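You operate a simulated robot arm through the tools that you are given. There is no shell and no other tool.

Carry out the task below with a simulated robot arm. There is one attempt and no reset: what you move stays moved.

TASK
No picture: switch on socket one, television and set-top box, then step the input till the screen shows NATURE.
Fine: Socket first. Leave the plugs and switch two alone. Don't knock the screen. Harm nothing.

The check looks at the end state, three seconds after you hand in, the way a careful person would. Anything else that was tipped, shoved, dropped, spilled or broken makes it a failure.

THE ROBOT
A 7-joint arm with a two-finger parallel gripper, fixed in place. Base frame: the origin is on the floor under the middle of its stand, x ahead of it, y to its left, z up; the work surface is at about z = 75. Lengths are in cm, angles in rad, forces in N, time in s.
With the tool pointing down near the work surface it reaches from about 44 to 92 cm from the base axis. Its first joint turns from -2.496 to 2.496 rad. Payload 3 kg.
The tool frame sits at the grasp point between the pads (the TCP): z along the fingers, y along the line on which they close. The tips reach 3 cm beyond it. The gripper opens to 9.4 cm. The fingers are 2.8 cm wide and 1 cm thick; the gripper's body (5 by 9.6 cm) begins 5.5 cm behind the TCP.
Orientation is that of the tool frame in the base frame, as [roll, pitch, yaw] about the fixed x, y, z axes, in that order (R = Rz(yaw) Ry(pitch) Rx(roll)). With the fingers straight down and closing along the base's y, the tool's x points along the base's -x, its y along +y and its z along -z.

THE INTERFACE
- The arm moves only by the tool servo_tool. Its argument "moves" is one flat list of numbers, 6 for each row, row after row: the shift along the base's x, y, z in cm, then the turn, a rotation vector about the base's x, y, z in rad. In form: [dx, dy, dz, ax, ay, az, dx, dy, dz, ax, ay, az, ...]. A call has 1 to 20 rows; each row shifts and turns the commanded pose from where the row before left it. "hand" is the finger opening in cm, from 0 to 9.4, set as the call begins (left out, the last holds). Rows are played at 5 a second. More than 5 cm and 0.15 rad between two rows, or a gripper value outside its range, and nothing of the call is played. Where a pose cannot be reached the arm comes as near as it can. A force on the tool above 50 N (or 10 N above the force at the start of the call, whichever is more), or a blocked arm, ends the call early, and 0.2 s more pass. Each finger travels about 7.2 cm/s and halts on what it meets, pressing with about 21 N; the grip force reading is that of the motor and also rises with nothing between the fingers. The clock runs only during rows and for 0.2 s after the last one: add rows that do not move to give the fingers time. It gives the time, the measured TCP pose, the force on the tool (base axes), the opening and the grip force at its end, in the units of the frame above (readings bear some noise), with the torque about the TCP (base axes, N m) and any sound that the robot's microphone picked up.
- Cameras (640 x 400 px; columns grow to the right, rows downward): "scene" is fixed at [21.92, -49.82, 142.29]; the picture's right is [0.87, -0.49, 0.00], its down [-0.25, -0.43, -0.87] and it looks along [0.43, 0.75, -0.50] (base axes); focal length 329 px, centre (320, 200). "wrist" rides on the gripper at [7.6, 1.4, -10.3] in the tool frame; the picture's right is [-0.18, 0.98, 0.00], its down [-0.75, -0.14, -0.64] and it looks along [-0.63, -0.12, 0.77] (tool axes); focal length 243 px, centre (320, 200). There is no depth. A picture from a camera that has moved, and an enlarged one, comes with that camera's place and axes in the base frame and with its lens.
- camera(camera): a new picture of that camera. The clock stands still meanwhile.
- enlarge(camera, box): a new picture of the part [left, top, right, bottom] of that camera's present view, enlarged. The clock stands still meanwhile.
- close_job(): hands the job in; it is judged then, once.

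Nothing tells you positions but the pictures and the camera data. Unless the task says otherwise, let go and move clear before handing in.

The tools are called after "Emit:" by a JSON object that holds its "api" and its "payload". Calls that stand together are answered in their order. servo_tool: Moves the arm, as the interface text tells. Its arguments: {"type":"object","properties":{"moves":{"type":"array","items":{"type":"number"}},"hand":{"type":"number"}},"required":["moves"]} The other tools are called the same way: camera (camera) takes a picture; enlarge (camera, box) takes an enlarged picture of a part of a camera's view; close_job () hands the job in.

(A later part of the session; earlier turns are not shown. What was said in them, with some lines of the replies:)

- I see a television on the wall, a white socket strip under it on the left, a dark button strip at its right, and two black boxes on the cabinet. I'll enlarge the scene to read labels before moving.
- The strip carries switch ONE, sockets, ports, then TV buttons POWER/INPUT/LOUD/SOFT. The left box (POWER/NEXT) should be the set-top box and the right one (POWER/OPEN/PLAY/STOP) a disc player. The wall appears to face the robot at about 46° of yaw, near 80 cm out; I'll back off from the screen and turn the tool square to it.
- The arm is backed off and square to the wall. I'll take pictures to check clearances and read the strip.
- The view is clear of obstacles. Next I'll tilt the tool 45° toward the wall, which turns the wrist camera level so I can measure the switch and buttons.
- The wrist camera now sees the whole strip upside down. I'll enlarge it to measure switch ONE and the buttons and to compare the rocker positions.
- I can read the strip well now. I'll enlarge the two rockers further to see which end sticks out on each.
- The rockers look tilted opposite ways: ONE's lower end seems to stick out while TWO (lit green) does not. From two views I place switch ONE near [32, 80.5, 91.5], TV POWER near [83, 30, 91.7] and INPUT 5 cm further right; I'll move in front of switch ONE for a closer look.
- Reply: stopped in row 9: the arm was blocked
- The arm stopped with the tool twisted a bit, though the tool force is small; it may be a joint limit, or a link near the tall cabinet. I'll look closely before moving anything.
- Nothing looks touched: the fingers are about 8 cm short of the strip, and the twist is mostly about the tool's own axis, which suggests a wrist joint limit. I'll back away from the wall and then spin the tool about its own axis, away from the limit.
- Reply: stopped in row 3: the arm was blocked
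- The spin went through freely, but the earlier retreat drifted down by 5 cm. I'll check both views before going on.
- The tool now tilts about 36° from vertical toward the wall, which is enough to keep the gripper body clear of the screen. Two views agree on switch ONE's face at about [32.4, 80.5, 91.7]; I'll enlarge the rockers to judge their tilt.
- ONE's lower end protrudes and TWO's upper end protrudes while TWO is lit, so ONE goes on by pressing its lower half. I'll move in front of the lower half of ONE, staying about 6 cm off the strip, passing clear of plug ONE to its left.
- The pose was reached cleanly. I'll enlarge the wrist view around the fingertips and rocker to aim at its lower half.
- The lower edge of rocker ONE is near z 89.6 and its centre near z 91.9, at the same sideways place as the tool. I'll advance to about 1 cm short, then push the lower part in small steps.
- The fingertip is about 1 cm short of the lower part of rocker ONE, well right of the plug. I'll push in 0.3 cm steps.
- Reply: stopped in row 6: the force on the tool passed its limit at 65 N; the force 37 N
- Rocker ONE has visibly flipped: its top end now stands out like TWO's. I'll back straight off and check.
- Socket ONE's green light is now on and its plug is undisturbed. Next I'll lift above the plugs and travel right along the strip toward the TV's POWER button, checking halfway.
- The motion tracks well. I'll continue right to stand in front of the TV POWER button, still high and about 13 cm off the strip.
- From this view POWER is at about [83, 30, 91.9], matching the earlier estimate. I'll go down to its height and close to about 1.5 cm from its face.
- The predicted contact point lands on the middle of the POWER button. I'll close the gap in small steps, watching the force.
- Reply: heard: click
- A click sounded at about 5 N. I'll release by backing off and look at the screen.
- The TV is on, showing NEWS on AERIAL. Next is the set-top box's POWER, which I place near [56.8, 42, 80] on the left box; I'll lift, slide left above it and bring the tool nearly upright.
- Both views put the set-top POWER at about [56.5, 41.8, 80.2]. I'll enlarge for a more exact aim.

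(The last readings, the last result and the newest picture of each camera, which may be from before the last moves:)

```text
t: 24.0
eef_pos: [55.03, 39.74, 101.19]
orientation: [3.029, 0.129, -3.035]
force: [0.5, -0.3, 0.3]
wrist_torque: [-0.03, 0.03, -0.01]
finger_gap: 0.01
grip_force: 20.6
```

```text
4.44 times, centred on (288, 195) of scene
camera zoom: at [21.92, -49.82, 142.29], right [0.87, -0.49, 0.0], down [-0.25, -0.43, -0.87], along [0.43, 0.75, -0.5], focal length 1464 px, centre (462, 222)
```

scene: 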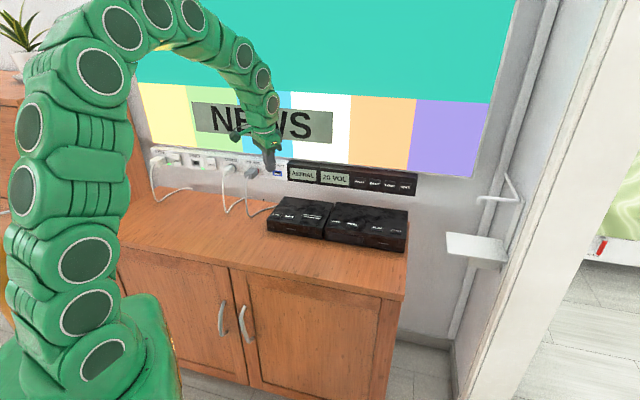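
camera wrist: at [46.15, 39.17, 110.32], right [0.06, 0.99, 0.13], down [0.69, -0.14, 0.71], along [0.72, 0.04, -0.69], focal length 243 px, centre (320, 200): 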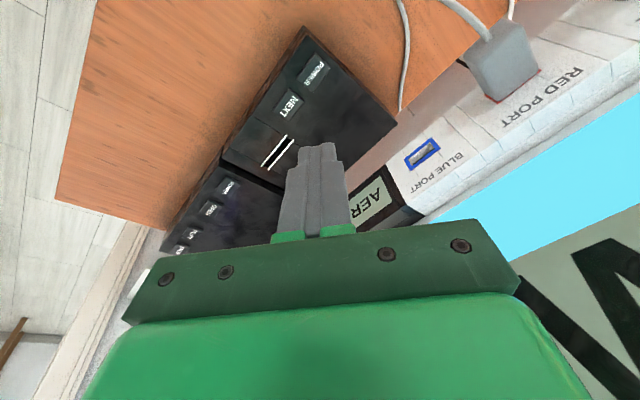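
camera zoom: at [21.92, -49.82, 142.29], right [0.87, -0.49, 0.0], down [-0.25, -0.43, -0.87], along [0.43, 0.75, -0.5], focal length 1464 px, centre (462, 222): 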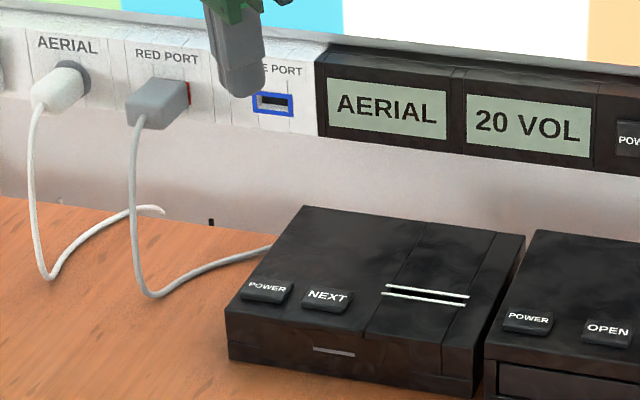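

The POWER button's centre is at about [56.3, 41.6, 80.2], 3.7 by 2.5 cm, and NEXT is 5 cm to its right. I'll set the tool upright over POWER and come down to about 2 cm above it.

Emit:
{"api": "servo_tool", "payload": {"moves": [0.61, 0.9, 0, -0.1055, 0.1067, 0, 0.61, 0.91, 0, 0, 0, 0, 0, 0, -4, 0, 0, 0, 0, 0, -4, 0, 0, 0, 0, 0, -4, 0, 0, 0, 0, 0, -3.6, 0, 0, 0, 0, 0, 0, 0, 0, 0]}}

Emit:
{"api": "enlarge", "payload": {"camera": "scene", "box": [240, 170, 336, 230]}}

Emit:
{"api": "camera", "payload": {"camera": "wrist"}}

```text
t: 25.6
eef_pos: [56.19, 41.84, 85.44]
orientation: [3.124, 0.011, -3.028]
force: [0.4, -0.6, 0.3]
wrist_torque: [0.02, 0.03, -0.02]
finger_gap: 0.0
grip_force: 20.8
```

```text
6.67 times, centred on (288, 200) of scene
camera zoom: at [21.92, -49.82, 142.29], right [0.87, -0.49, 0.0], down [-0.25, -0.43, -0.87], along [0.43, 0.75, -0.5], focal length 2195 px, centre (533, 200)
```

zoom: 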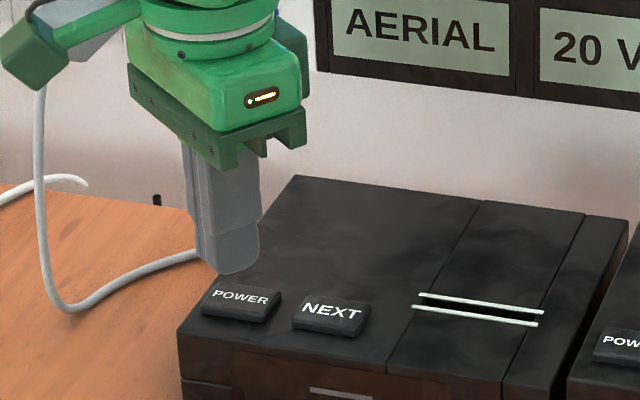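

```text
taken
camera wrist: at [48.24, 42.25, 95.55], right [0.07, 1.0, 0.02], down [0.76, -0.07, 0.65], along [0.65, -0.03, -0.76], focal length 243 px, centre (320, 200)
```

wrist: 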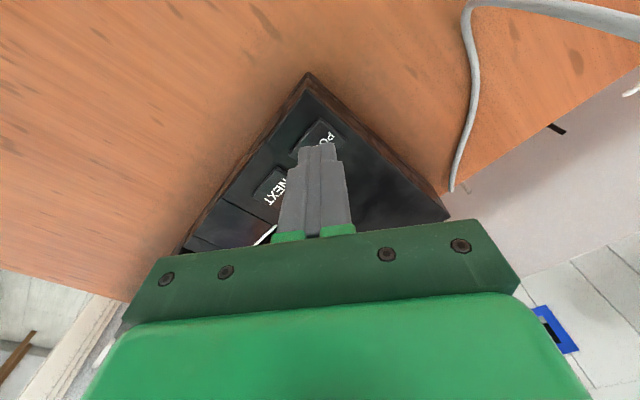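

The tip sits about 2 cm above POWER, slightly left of its centre, so I'll nudge right 0.4 cm and lower in small steps until it clicks.

Emit:
{"api": "servo_tool", "payload": {"moves": [0.25, -0.35, -0.5, 0, 0, 0, 0, 0, -0.6, 0, 0, 0, 0, 0, -0.4, 0, 0, 0, 0, 0, -0.2, 0, 0, 0]}}

Emit:
{"api": "enlarge", "payload": {"camera": "scene", "box": [240, 170, 336, 230]}}

```text
t: 26.6
eef_pos: [56.5, 41.46, 83.76]
orientation: [3.125, 0.012, -3.028]
force: [0.0, 0.7, 0.6]
wrist_torque: [-0.03, 0.0, -0.05]
finger_gap: 0.0
grip_force: 21.1
```

```text
6.67 times, centred on (288, 200) of scene
camera zoom: at [21.92, -49.82, 142.29], right [0.87, -0.49, 0.0], down [-0.25, -0.43, -0.87], along [0.43, 0.75, -0.5], focal length 2195 px, centre (533, 200)
```

zoom: 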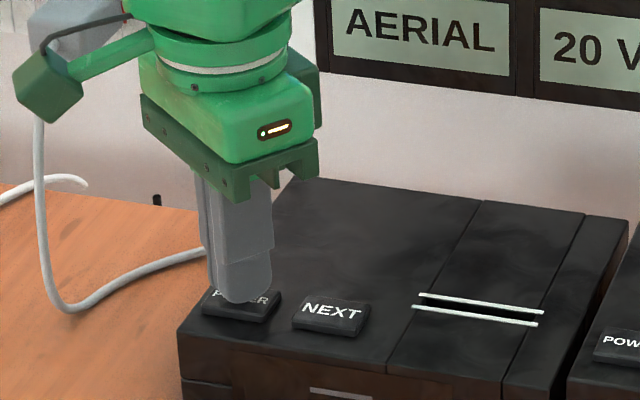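

The fingertip is right over the middle of POWER, a few millimetres up. I'll continue down in 0.15 cm steps.

Emit:
{"api": "servo_tool", "payload": {"moves": [0, 0, -0.2, 0, 0, 0, 0, 0, -0.2, 0, 0, 0]}}

Emit:
{"api": "servo_tool", "payload": {"moves": [0, 0, -0.15, 0, 0, 0, 0, 0, -0.15, 0, 0, 0]}}

```text
t: 27.2
eef_pos: [56.54, 41.59, 83.58]
orientation: [3.125, 0.015, -3.028]
force: [0.7, 0.4, 0.4]
wrist_torque: [-0.01, 0.0, 0.0]
finger_gap: 0.0
grip_force: 21.2
```

```text
t: 27.8
eef_pos: [56.45, 41.43, 83.26]
orientation: [3.124, 0.013, -3.028]
force: [0.6, -0.5, 2.0]
wrist_torque: [0.02, 0.05, 0.05]
finger_gap: 0.01
grip_force: 20.5
heard: click
```

A click sounded. I'll lift straight off and look at the box and the screen.

Emit:
{"api": "servo_tool", "payload": {"moves": [0, 0, 1, 0, 0, 0, 0, 0, 3, 0, 0, 0, 0, 0, 4, 0, 0, 0, 0, 0, 4, 0, 0, 0, 0, 0, 3, 0, 0, 0, 0, 0, 0, 0, 0, 0]}}

Emit:
{"api": "camera", "payload": {"camera": "scene"}}

Emit:
{"api": "enlarge", "payload": {"camera": "scene", "box": [250, 150, 410, 250]}}

```text
t: 29.2
eef_pos: [56.61, 41.39, 98.41]
orientation: [3.124, 0.013, -3.028]
force: [0.1, 0.1, -0.1]
wrist_torque: [0.03, -0.04, -0.02]
finger_gap: 0.0
grip_force: 21.3
```

```text
taken
```

scene: 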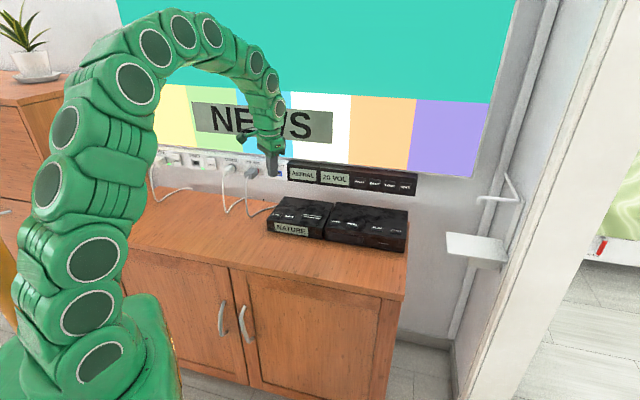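

```text
4.00 times, centred on (330, 200) of scene
camera zoom: at [21.92, -49.82, 142.29], right [0.87, -0.49, 0.0], down [-0.25, -0.43, -0.87], along [0.43, 0.75, -0.5], focal length 1317 px, centre (280, 200)
```

zoom: 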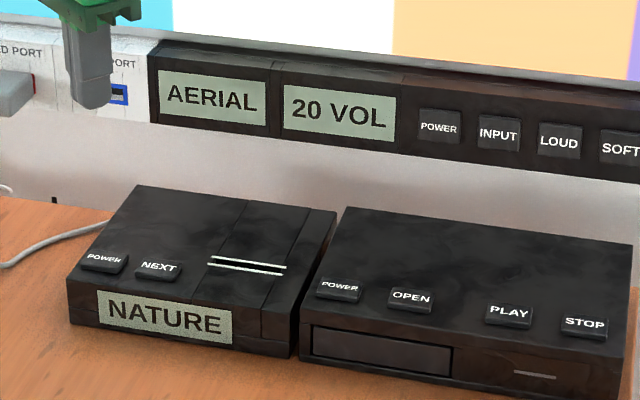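

The set-top box is on and its display reads NATURE. Now for INPUT, 5 cm right of TV POWER: I'll rise, tilt the tool back toward the wall and travel right to face it.

Emit:
{"api": "servo_tool", "payload": {"moves": [-1.67, -1.65, 2.6, 0, 0, 0, 2.79, -2.83, 0, 0.0858, -0.0867, 0, 2.79, -2.83, 0, 0.0858, -0.0867, 0, 2.79, -2.83, 0, 0.0858, -0.0867, 0, 2.79, -2.83, 0, 0.0858, -0.0867, 0, 2.79, -2.83, 0, 0.0858, -0.0867, 0, 2.79, -2.83, 0, 0, 0, 0, 2.79, -2.83, 0, 0, 0, 0, 2.79, -2.83, 0, 0, 0, 0, 0, 0, 0, 0, 0, 0]}}

Emit:
{"api": "camera", "payload": {"camera": "wrist"}}

```text
t: 31.4
eef_pos: [77.36, 17.29, 100.85]
orientation: [2.715, 0.479, -3.133]
force: [0.1, -0.3, -0.1]
wrist_torque: [0.01, -0.03, -0.01]
finger_gap: 0.03
grip_force: 20.6
```

```text
taken
camera wrist: at [66.0, 14.23, 106.04], right [-0.03, 0.89, 0.45], down [0.43, -0.39, 0.81], along [0.9, 0.22, -0.37], focal length 243 px, centre (320, 200)
```

wrist: 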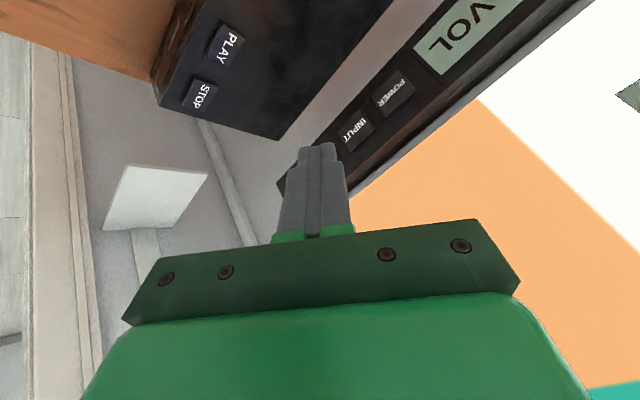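

INPUT shows at about [86.4, 26.5, 92], directly ahead of the tool. I'll descend and close to about 1.5 cm from it.

Emit:
{"api": "servo_tool", "payload": {"moves": [0.7, 0.7, -3.8, 0, 0, 0, 0.7, 0.7, -3.85, 0, 0, 0, 1.46, 1.48, 0, 0, 0, 0, 1.46, 1.48, 0, 0, 0, 0, 1.46, 1.48, 0, 0, 0, 0, 0, 0, 0, 0, 0, 0]}}

Emit:
{"api": "enlarge", "payload": {"camera": "wrist", "box": [200, 60, 520, 260]}}

Emit:
{"api": "enlarge", "payload": {"camera": "scene", "box": [330, 150, 426, 210]}}

```text
t: 32.8
eef_pos: [82.93, 22.92, 93.09]
orientation: [2.711, 0.479, -3.132]
force: [-0.6, 0.4, 0.7]
wrist_torque: [-0.01, -0.01, 0.02]
finger_gap: 0.0
grip_force: 20.9
```

```text
2.00 times, centred on (360, 160) of wrist
camera zoom: at [71.58, 19.87, 98.39], right [-0.03, 0.89, 0.45], down [0.43, -0.39, 0.81], along [0.9, 0.22, -0.37], focal length 485 px, centre (240, 280)
```

zoom: 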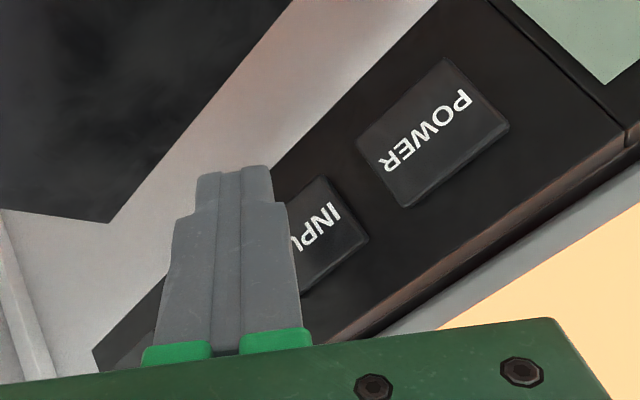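

```text
6.67 times, centred on (378, 180) of scene
camera zoom: at [21.92, -49.82, 142.29], right [0.87, -0.49, 0.0], down [-0.25, -0.43, -0.87], along [0.43, 0.75, -0.5], focal length 2195 px, centre (-67, 333)
```

zoom: 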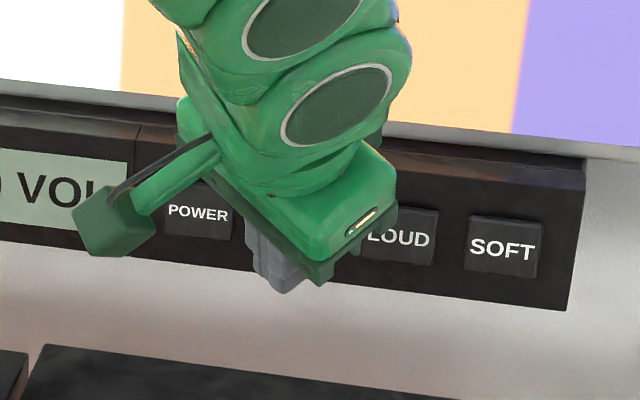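

The geometry matches the successful POWER press. I'll press INPUT in small steps.

Emit:
{"api": "servo_tool", "payload": {"moves": [0.25, 0.246, 0, 0, 0, 0, 0.25, 0.246, 0, 0, 0, 0, 0.25, 0.246, 0, 0, 0, 0, 0.213, 0.211, 0, 0, 0, 0]}}

Emit:
{"api": "servo_tool", "payload": {"moves": [0.142, 0.141, 0, 0, 0, 0, 0.142, 0.141, 0, 0, 0, 0]}}

```text
t: 33.8
eef_pos: [83.81, 23.88, 93.01]
orientation: [2.713, 0.478, -3.133]
force: [-0.2, 0.1, 0.2]
wrist_torque: [-0.02, -0.02, 0.01]
finger_gap: 0.02
grip_force: 20.9
```

```text
t: 34.4
eef_pos: [84.16, 24.14, 93.16]
orientation: [2.715, 0.477, -3.132]
force: [-1.0, 0.0, -0.6]
wrist_torque: [0.0, -0.01, -0.02]
finger_gap: 0.0
grip_force: 21.3
```

No contact yet. I'll continue with small steps.

Emit:
{"api": "servo_tool", "payload": {"moves": [0.142, 0.141, 0, 0, 0, 0]}}

```text
t: 34.8
eef_pos: [84.28, 24.41, 93.05]
orientation: [2.714, 0.477, -3.135]
force: [-1.7, -0.7, 0.5]
wrist_torque: [-0.03, 0.03, 0.01]
finger_gap: 0.0
grip_force: 21.1
heard: click
```

A click was heard. I'll back off 3.5 cm and look at the screen.

Emit:
{"api": "servo_tool", "payload": {"moves": [-0.71, -0.7, 0, 0, 0, 0, -1.42, -1.41, 0, 0, 0, 0, -0.4, -0.4, 0, 0, 0, 0, 0, 0, 0, 0, 0, 0]}}

Emit:
{"api": "camera", "payload": {"camera": "scene"}}

Emit:
{"api": "enlarge", "payload": {"camera": "scene", "box": [250, 150, 410, 250]}}

```text
t: 35.8
eef_pos: [81.6, 21.78, 93.17]
orientation: [2.712, 0.476, -3.132]
force: [0.2, 0.6, 0.8]
wrist_torque: [0.01, 0.02, -0.01]
finger_gap: 0.01
grip_force: 21.1
```

```text
taken
```

scene: 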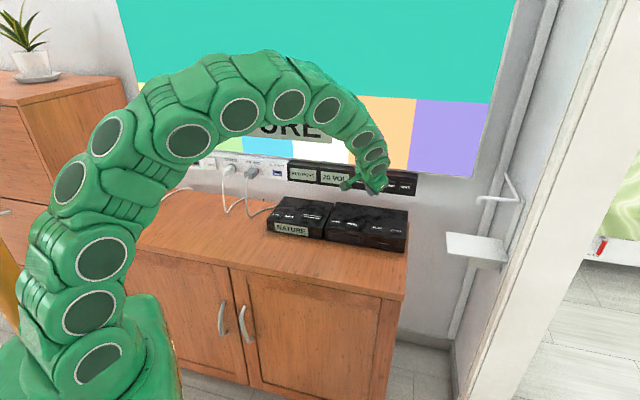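

```text
4.00 times, centred on (330, 200) of scene
camera zoom: at [21.92, -49.82, 142.29], right [0.87, -0.49, 0.0], down [-0.25, -0.43, -0.87], along [0.43, 0.75, -0.5], focal length 1317 px, centre (280, 200)
```

zoom: 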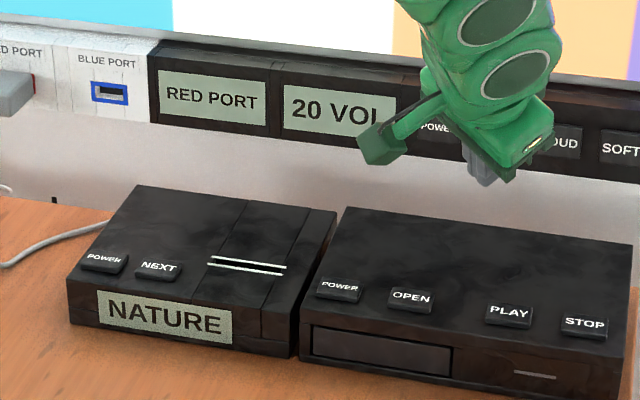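

The input now reads RED PORT and the screen ends in "...URE". I'll draw back and up, clear of everything, to confirm the whole screen.

Emit:
{"api": "servo_tool", "payload": {"moves": [-2, -2, 0, 0, 0, 0, -2.5, -2.5, 2, 0, 0, 0, -2.5, -2.5, 3, 0, 0, 0, -2.5, -2.5, 3, 0, 0, 0, -2.5, -2.5, 3, 0, 0, 0, -2.5, -2, 3, 0, 0, 0, 0, 0, 0, 0, 0, 0]}}

Emit:
{"api": "camera", "payload": {"camera": "scene"}}

Emit:
{"api": "camera", "payload": {"camera": "wrist"}}

```text
t: 37.4
eef_pos: [67.2, 8.01, 107.06]
orientation: [2.713, 0.477, -3.132]
force: [0.4, -0.4, 0.3]
wrist_torque: [0.01, -0.04, 0.02]
finger_gap: 0.0
grip_force: 20.7
```

```text
taken
```

scene: 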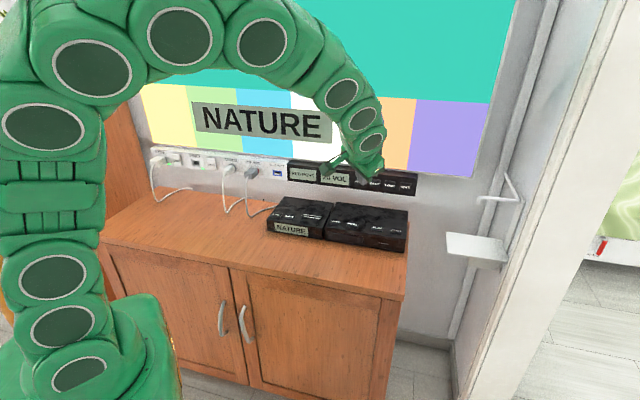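

```text
taken
camera wrist: at [55.93, 5.0, 112.24], right [-0.03, 0.89, 0.45], down [0.43, -0.39, 0.81], along [0.9, 0.22, -0.37], focal length 243 px, centre (320, 200)
```

wrist: 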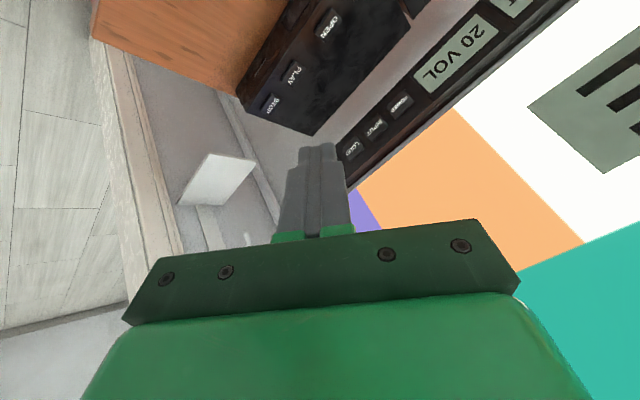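

The screen reads NATURE and the arm is clear. One last look at the sockets and the surroundings before handing in.

Emit:
{"api": "enlarge", "payload": {"camera": "scene", "box": [140, 140, 300, 220]}}

Emit:
{"api": "enlarge", "payload": {"camera": "scene", "box": [260, 150, 430, 256]}}

```text
4.00 times, centred on (220, 180) of scene
camera zoom: at [21.92, -49.82, 142.29], right [0.87, -0.49, 0.0], down [-0.25, -0.43, -0.87], along [0.43, 0.75, -0.5], focal length 1317 px, centre (720, 280)
```

zoom: 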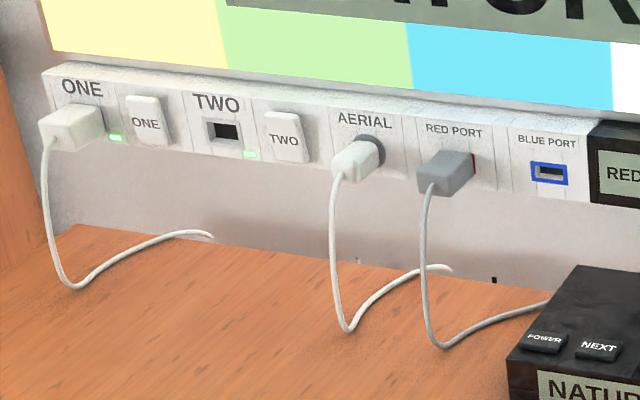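

```text
3.76 times, centred on (345, 203) of scene
camera zoom: at [21.92, -49.82, 142.29], right [0.87, -0.49, 0.0], down [-0.25, -0.43, -0.87], along [0.43, 0.75, -0.5], focal length 1240 px, centre (226, 189)
```

zoom: 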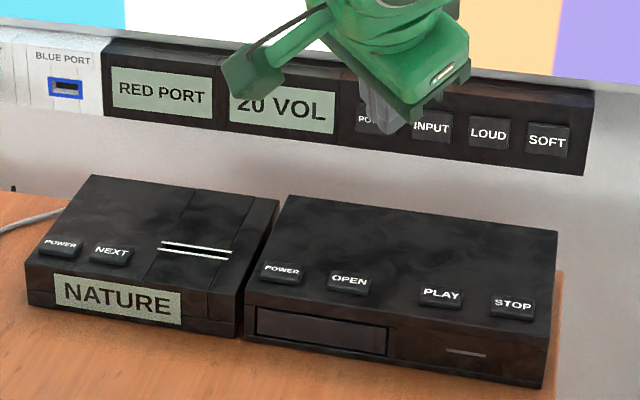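

Socket ONE is lit, switch TWO and every plug are where they were, and the set-top box is on. The television shows NATURE on RED PORT, and the boxes have not moved. The arm is clear, so I'm handing in.

Emit:
{"api": "close_job", "payload": {}}

```text
The job is handed in.
```

The television now shows NATURE, with the input on RED PORT, and I've handed the job in.

- **Order:** I switched socket one on first and its light came on. I then pressed the television's POWER, followed by POWER on the left-hand box, the one with the NEXT button, which I took to be the set-top box.
- **Input:** One press of INPUT took it from AERIAL to RED PORT, and NATURE came up on both the screen and the set-top box display.
- **Left alone:** The plugs and switch two are as they were, and I did not touch the screen. The volume still reads 20, and neither box has moved.

Two things did not go smoothly. The push on switch one reached 65 N before the arm stopped itself; the switch flipped normally and shows no damage. Early on, the arm also stopped twice on its way to the socket. The force on the tool was near zero each time, so I put it down to a joint limit. The pictures showed nothing touched or moved.
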